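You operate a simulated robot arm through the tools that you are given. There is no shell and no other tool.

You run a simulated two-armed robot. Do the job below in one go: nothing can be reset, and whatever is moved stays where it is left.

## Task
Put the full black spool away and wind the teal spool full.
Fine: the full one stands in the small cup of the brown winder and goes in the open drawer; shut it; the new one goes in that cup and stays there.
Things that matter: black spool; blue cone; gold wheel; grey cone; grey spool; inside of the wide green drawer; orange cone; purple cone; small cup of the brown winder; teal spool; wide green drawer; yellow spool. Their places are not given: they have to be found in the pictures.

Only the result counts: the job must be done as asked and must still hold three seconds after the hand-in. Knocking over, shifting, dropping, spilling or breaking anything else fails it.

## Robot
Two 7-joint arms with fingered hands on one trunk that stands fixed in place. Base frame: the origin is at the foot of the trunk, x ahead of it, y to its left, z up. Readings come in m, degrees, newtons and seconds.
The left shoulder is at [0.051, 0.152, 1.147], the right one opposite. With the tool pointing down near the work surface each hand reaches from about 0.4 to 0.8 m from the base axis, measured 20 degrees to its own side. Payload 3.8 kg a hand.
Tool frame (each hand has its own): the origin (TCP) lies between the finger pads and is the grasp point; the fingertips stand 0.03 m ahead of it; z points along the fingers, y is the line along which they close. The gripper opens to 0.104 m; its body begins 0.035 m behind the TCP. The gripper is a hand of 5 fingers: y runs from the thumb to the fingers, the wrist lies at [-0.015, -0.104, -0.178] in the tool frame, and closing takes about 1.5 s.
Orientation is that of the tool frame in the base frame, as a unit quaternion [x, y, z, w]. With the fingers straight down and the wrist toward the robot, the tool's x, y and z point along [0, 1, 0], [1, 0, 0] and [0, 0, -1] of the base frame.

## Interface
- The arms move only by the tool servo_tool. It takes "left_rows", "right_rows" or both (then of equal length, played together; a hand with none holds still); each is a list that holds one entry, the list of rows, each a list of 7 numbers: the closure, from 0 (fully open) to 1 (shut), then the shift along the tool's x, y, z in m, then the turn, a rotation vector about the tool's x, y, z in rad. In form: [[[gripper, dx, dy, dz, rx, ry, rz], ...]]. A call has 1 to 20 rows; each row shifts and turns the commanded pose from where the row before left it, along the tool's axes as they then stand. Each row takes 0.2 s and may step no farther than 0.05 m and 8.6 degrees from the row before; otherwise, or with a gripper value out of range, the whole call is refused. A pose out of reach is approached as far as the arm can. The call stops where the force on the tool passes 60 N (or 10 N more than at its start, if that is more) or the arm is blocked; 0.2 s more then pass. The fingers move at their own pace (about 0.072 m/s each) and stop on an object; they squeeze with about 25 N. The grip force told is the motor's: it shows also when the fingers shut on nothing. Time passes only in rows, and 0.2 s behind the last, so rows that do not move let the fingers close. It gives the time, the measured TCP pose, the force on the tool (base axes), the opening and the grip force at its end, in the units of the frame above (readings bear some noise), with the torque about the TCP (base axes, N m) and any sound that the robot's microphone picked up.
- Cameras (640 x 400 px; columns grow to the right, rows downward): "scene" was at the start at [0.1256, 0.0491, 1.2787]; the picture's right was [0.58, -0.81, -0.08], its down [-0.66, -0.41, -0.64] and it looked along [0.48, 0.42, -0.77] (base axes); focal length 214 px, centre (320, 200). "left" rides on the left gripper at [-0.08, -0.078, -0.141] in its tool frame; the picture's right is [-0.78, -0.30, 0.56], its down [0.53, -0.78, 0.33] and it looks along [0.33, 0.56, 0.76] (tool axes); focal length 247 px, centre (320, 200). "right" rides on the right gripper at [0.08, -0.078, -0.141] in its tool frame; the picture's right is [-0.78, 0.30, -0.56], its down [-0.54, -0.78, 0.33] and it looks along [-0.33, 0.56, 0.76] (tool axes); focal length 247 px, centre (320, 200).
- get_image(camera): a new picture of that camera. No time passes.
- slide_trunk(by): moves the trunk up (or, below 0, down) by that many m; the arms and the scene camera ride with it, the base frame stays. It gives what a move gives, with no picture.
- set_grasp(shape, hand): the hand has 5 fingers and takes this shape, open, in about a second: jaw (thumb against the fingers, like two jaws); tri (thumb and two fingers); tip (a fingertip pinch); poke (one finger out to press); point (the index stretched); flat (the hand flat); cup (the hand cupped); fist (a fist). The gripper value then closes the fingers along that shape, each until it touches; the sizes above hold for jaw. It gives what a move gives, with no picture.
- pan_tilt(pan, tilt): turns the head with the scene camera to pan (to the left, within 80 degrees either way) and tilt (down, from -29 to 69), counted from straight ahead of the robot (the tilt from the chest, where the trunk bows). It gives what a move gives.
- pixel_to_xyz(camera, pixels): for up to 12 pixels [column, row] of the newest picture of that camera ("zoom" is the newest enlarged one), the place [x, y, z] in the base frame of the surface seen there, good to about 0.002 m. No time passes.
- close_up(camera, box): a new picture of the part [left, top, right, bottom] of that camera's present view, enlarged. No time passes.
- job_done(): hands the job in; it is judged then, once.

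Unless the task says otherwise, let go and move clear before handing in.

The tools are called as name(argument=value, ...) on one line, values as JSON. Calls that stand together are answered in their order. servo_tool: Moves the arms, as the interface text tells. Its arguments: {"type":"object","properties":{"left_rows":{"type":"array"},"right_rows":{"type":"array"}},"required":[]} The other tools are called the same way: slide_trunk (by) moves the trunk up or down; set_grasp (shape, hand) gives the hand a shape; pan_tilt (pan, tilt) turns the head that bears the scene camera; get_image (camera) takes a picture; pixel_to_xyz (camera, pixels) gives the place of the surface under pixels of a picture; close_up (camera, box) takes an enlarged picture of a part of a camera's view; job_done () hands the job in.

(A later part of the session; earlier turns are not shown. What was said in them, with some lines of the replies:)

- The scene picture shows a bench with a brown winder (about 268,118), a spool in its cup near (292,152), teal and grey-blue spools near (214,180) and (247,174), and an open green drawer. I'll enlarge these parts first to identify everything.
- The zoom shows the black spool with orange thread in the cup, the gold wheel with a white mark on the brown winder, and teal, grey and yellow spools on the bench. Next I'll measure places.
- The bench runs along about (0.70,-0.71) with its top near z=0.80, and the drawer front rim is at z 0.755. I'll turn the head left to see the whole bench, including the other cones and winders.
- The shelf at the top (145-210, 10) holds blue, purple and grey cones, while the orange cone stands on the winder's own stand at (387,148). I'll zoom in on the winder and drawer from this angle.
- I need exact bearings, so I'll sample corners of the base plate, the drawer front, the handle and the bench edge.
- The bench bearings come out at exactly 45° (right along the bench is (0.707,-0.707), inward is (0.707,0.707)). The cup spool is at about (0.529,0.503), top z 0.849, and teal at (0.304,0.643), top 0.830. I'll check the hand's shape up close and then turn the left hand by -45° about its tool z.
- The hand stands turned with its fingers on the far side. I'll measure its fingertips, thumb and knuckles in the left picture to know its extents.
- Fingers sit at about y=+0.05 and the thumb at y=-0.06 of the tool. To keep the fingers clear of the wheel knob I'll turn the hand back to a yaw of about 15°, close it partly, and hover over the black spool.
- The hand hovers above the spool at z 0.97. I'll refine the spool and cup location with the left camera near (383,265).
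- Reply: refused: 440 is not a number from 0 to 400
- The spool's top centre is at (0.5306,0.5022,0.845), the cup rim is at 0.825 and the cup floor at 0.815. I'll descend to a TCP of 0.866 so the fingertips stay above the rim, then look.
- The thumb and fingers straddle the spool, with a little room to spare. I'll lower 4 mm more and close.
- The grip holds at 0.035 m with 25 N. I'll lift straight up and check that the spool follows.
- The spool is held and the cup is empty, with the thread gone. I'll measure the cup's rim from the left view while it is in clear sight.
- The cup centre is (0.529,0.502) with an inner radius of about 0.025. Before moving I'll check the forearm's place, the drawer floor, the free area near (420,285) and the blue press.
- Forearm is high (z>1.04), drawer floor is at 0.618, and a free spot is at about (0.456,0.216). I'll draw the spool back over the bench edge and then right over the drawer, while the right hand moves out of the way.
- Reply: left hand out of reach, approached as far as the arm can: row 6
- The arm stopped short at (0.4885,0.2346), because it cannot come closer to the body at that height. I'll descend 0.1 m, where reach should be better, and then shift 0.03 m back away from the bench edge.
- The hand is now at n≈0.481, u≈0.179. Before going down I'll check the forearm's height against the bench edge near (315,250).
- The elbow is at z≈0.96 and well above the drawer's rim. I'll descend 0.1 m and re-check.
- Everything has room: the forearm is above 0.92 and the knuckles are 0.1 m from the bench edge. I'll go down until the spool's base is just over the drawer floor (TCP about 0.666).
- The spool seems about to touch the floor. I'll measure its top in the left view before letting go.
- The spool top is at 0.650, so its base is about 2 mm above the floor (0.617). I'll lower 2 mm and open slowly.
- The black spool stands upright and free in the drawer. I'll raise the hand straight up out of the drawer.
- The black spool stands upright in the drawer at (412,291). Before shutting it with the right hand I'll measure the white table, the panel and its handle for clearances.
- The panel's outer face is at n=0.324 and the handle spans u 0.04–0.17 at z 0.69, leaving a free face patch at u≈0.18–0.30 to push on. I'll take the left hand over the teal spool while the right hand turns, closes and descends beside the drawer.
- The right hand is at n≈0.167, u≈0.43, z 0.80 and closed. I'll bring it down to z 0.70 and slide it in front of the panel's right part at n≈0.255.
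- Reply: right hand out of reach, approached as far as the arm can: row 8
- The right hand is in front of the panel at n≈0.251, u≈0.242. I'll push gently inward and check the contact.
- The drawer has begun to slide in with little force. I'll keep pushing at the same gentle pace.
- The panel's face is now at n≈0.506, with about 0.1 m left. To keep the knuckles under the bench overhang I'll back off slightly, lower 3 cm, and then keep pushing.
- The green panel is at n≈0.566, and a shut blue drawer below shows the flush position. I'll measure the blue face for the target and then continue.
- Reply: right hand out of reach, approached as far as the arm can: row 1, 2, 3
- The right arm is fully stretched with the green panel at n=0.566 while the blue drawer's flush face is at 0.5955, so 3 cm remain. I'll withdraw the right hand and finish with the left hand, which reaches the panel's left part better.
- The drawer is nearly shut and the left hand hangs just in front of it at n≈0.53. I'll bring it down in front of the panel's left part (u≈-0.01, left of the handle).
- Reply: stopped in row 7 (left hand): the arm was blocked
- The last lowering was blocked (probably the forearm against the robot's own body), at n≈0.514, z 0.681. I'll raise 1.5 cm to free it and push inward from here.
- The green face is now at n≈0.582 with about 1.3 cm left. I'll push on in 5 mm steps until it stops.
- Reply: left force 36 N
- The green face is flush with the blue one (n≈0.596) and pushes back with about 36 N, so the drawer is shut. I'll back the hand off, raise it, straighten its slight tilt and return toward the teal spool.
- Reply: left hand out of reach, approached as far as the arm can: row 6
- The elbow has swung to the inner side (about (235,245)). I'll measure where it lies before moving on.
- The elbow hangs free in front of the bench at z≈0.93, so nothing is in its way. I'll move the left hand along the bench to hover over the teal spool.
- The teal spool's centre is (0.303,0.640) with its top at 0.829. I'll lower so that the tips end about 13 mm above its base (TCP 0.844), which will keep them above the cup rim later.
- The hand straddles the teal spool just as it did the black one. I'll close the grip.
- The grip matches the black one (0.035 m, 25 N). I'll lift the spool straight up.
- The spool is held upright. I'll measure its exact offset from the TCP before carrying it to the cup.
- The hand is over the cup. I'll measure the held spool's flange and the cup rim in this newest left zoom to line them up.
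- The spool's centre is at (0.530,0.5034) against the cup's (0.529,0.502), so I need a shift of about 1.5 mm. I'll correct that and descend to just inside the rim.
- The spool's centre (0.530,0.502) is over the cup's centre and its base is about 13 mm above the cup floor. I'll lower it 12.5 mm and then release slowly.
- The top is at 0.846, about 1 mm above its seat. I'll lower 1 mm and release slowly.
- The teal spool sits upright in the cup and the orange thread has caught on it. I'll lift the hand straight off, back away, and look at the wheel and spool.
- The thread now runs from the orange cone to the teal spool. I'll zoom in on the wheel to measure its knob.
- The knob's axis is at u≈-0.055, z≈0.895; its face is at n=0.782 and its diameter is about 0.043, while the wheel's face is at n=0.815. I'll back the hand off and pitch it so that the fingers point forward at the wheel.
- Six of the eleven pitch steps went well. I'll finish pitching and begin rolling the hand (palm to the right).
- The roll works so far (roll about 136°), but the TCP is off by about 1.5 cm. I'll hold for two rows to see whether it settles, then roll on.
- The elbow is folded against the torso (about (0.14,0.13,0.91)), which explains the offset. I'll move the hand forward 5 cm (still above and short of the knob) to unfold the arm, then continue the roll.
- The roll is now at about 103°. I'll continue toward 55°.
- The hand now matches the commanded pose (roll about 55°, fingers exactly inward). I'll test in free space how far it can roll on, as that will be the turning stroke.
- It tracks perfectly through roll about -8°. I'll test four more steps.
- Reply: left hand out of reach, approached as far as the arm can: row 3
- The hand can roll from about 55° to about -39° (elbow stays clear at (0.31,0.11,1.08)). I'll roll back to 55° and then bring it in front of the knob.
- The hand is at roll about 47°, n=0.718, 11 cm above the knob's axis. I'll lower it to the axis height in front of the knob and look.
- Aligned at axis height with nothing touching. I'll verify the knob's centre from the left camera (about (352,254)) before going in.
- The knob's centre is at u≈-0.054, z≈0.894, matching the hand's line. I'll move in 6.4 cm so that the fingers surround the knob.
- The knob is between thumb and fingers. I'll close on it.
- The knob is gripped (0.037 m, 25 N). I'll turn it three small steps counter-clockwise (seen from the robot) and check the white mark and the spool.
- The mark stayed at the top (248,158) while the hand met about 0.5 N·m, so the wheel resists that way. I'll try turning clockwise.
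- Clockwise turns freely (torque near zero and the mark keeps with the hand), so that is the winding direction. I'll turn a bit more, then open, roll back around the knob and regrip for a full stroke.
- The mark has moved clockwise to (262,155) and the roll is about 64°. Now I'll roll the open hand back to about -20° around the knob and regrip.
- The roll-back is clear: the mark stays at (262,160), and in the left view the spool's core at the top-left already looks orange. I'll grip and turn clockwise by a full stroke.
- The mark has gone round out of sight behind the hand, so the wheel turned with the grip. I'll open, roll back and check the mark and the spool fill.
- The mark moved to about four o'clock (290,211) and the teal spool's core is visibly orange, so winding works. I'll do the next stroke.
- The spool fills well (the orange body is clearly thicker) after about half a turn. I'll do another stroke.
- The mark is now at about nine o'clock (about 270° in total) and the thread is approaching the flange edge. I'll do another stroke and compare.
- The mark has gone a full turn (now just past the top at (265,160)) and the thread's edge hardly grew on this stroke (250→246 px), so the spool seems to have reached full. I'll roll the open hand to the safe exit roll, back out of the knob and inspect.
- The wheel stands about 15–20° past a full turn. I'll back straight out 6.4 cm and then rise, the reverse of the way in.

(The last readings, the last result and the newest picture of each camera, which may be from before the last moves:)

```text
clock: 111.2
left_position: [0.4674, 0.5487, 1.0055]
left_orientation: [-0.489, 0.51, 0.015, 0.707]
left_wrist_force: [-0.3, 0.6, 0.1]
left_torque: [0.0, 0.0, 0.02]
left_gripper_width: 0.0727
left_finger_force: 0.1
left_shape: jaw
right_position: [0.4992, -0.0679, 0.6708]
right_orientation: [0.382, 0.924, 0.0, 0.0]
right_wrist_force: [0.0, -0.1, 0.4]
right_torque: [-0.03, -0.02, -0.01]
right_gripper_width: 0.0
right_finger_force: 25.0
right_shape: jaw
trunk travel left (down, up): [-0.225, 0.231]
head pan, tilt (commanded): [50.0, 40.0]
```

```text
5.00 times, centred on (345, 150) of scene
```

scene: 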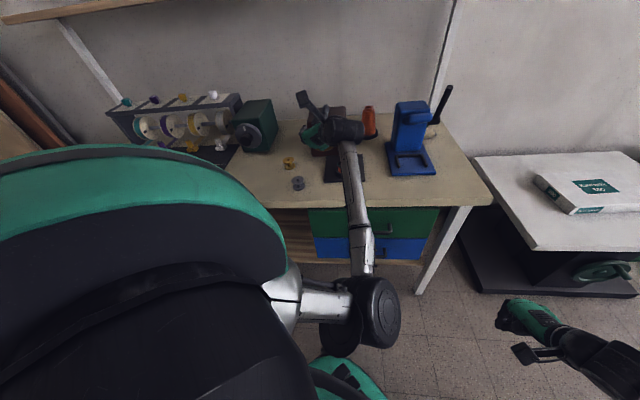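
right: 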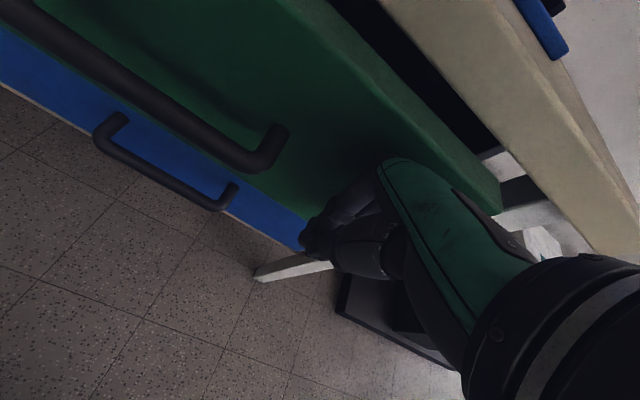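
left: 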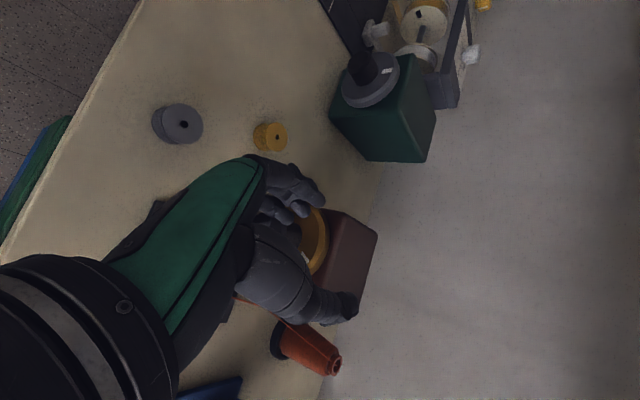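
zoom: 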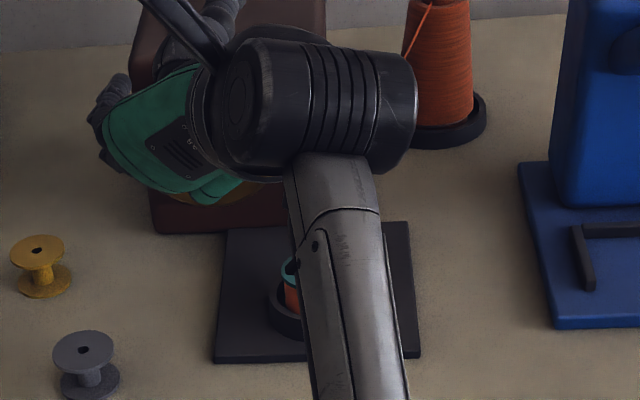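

The forearm hides the spool now. I'll shift the hand 12 cm to the left to clear the view.

servo_tool(left_rows=[[[0.3, -0.0204, 0.022, 0, 0, 0, 0], [0.3, -0.0204, 0.022, 0, 0, 0, 0], [0.3, -0.0204, 0.022, 0, 0, 0, 0], [0.3, -0.0204, 0.022, 0, 0, 0, 0], [0.3, 0, 0, 0, 0, 0, 0]]])

get_image(camera="scene")

close_up(camera="scene", box=[300, 110, 390, 190])

```text
clock: 112.4
left_position: [0.381, 0.6334, 1.0064]
left_orientation: [-0.489, 0.51, 0.015, 0.708]
left_wrist_force: [0.5, 0.5, -0.1]
left_torque: [-0.02, 0.0, -0.02]
left_gripper_width: 0.0725
left_finger_force: 0.1
left_shape: jaw
right_position: [0.4997, -0.068, 0.6695]
right_orientation: [0.382, 0.924, 0.0, -0.001]
right_wrist_force: [0.1, 0.5, -0.2]
right_torque: [0.0, -0.02, -0.03]
right_gripper_width: 0.0
right_finger_force: 24.4
right_shape: jaw
trunk travel left (down, up): [-0.225, 0.231]
head pan, tilt (commanded): [50.0, 40.0]
```

```text
taken
```

scene: 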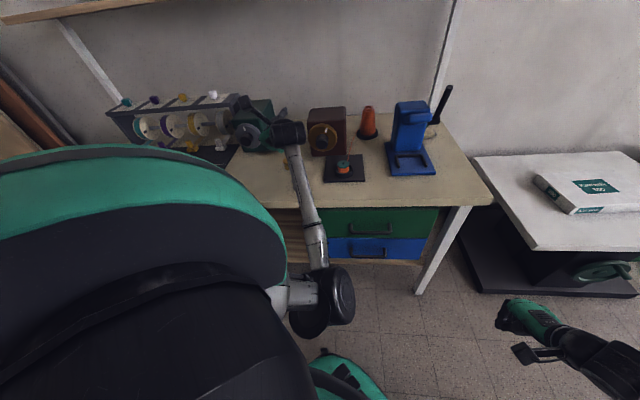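

```text
5.00 times, centred on (345, 150) of scene
```

zoom: 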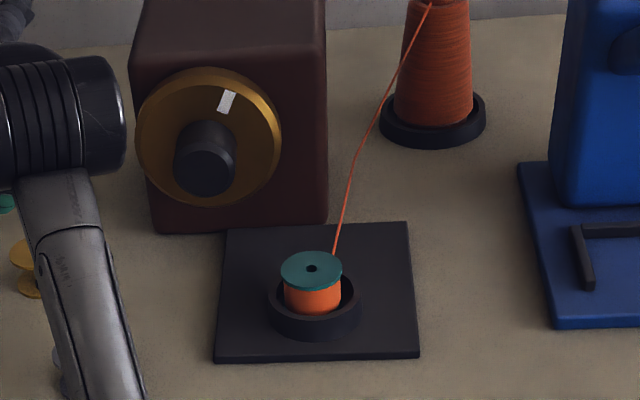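

The teal spool sits upright in the cup, full-looking orange under its flange. I'll zoom in further to compare its thread width with the black one's.

close_up(camera="scene", box=[328, 152, 360, 182])

close_up(camera="scene", box=[260, 120, 420, 220])

```text
13.33 times, centred on (344, 167) of scene
```

zoom: 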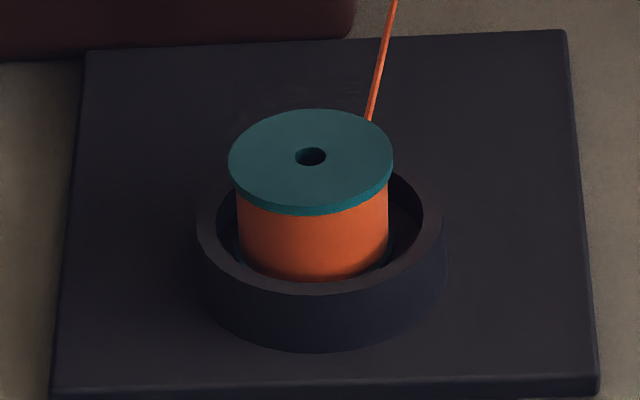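

```text
4.00 times, centred on (340, 170) of scene
```

zoom: 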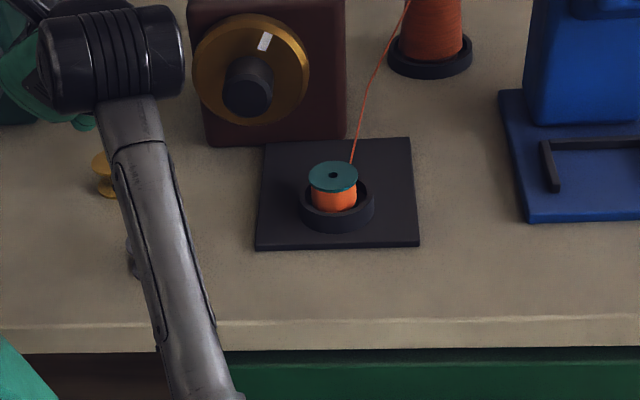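

The thread fills the teal spool to 0.92 of the flange width (151 of 164 px), and its growth has levelled off, so it is full. I'll raise the left hand clear and re-check the drawer face, the other spools and the bench.

servo_tool(left_rows=[[[0.3, -0.022, -0.02, -0.01, 0, 0, 0], [0.3, -0.022, -0.02, -0.01, 0, 0, 0], [0.3, 0, 0, 0, 0, 0, 0]]])

get_image(camera="scene")

pixel_to_xyz(camera="scene", pixels=[[360, 222], [420, 220], [400, 250], [420, 248], [298, 182], [289, 160], [344, 163], [366, 135]])

close_up(camera="scene", box=[240, 90, 460, 270])

```text
clock: 113.2
left_position: [0.3655, 0.6191, 1.0656]
left_orientation: [-0.488, 0.51, 0.015, 0.708]
left_wrist_force: [0.4, -0.1, 0.6]
left_torque: [0.02, 0.02, -0.02]
left_gripper_width: 0.0724
left_finger_force: 0.0
left_shape: jaw
right_position: [0.4994, -0.067, 0.67]
right_orientation: [0.382, 0.924, 0.0, 0.0]
right_wrist_force: [-0.4, 0.0, -0.3]
right_torque: [-0.01, -0.02, -0.03]
right_gripper_width: 0.0
right_finger_force: 25.2
right_shape: jaw
trunk travel left (down, up): [-0.225, 0.231]
head pan, tilt (commanded): [50.0, 40.0]
```

```text
taken
```

scene: 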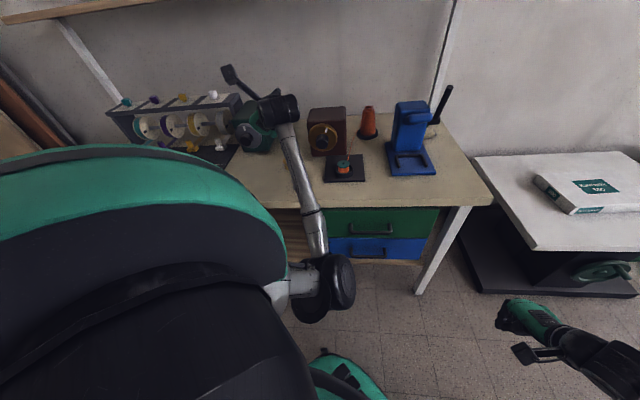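

```text
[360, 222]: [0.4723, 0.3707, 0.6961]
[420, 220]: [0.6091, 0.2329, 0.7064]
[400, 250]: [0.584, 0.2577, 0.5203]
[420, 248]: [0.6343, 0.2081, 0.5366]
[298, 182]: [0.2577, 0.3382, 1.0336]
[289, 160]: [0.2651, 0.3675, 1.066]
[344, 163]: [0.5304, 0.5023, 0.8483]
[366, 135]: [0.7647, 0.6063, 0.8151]
```

```text
2.22 times, centred on (350, 180) of scene
```

zoom: 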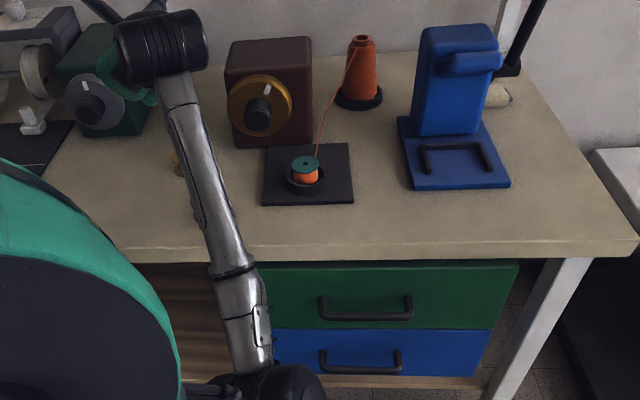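

The green drawer face is flush with the blue one (n≈0.595). The teal spool stands full in the cup with its top at 0.848, and both hands are clear. Before handing in, I'll do a last check on the grey and yellow spools, which the arm hides in the scene view, using the left camera.

get_image(camera="left")

pan_tilt(pan=62, tilt=42)

get_image(camera="scene")

```text
taken
```

left: 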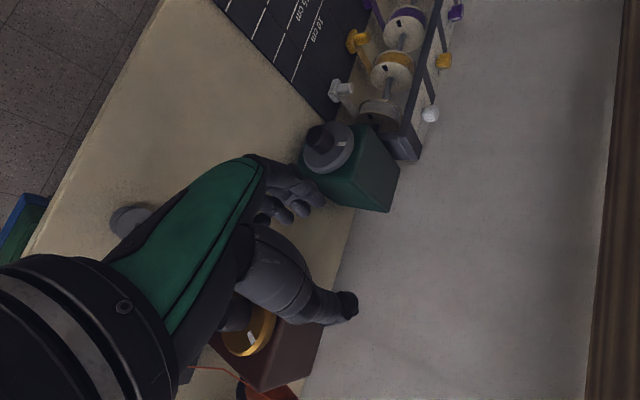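

```text
clock: 113.9
left_position: [0.3653, 0.6188, 1.0648]
left_orientation: [-0.488, 0.51, 0.016, 0.709]
left_wrist_force: [-0.4, -0.7, -0.1]
left_torque: [-0.03, -0.01, 0.03]
left_gripper_width: 0.0724
left_finger_force: 0.1
left_shape: jaw
right_position: [0.4992, -0.0669, 0.6706]
right_orientation: [0.382, 0.924, 0.0, 0.0]
right_wrist_force: [-0.5, -1.0, 0.8]
right_torque: [0.0, 0.01, 0.0]
right_gripper_width: 0.0
right_finger_force: 24.6
right_shape: jaw
trunk travel left (down, up): [-0.225, 0.231]
head pan, tilt (commanded): [62.0, 42.0]
```

```text
taken
```

scene: 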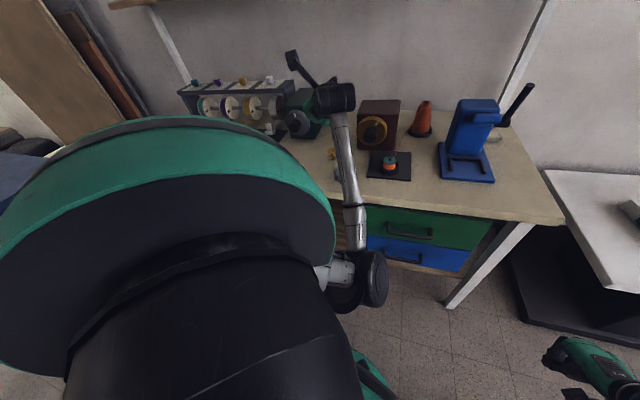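

The grey and yellow spools stand where they were (about (337,175) and (333,153)). The drawer is shut, the full teal spool is in the cup and both hands are clear, so I'm handing in.

job_done()

```text
The job is handed in.
```

The job is handed in. I don't have the judge's verdict.

- **Black spool:** it was lifted out of the small cup and stood upright in the open drawer. I could not see it again after the drawer closed.
- **Drawer:** it is shut, with its face flush with the blue drawer below it. The right arm ran out of reach about 3 cm short, so the left hand pushed it home.
- **Teal spool:** it sits upright in the cup with the orange thread attached. I turned the gold wheel clockwise a little past one full turn. The thread stopped growing during the last stroke, at about 0.92 of the flange width, so I took it as full. I had no clear view of the black spool to compare against.
- **Everything else:** the grey and yellow spools look unmoved, and both hands are clear. While I was lowering the left hand in front of the drawer, its arm was blocked once. That was most likely the forearm against the robot's own body, and I saw nothing shifted by it.
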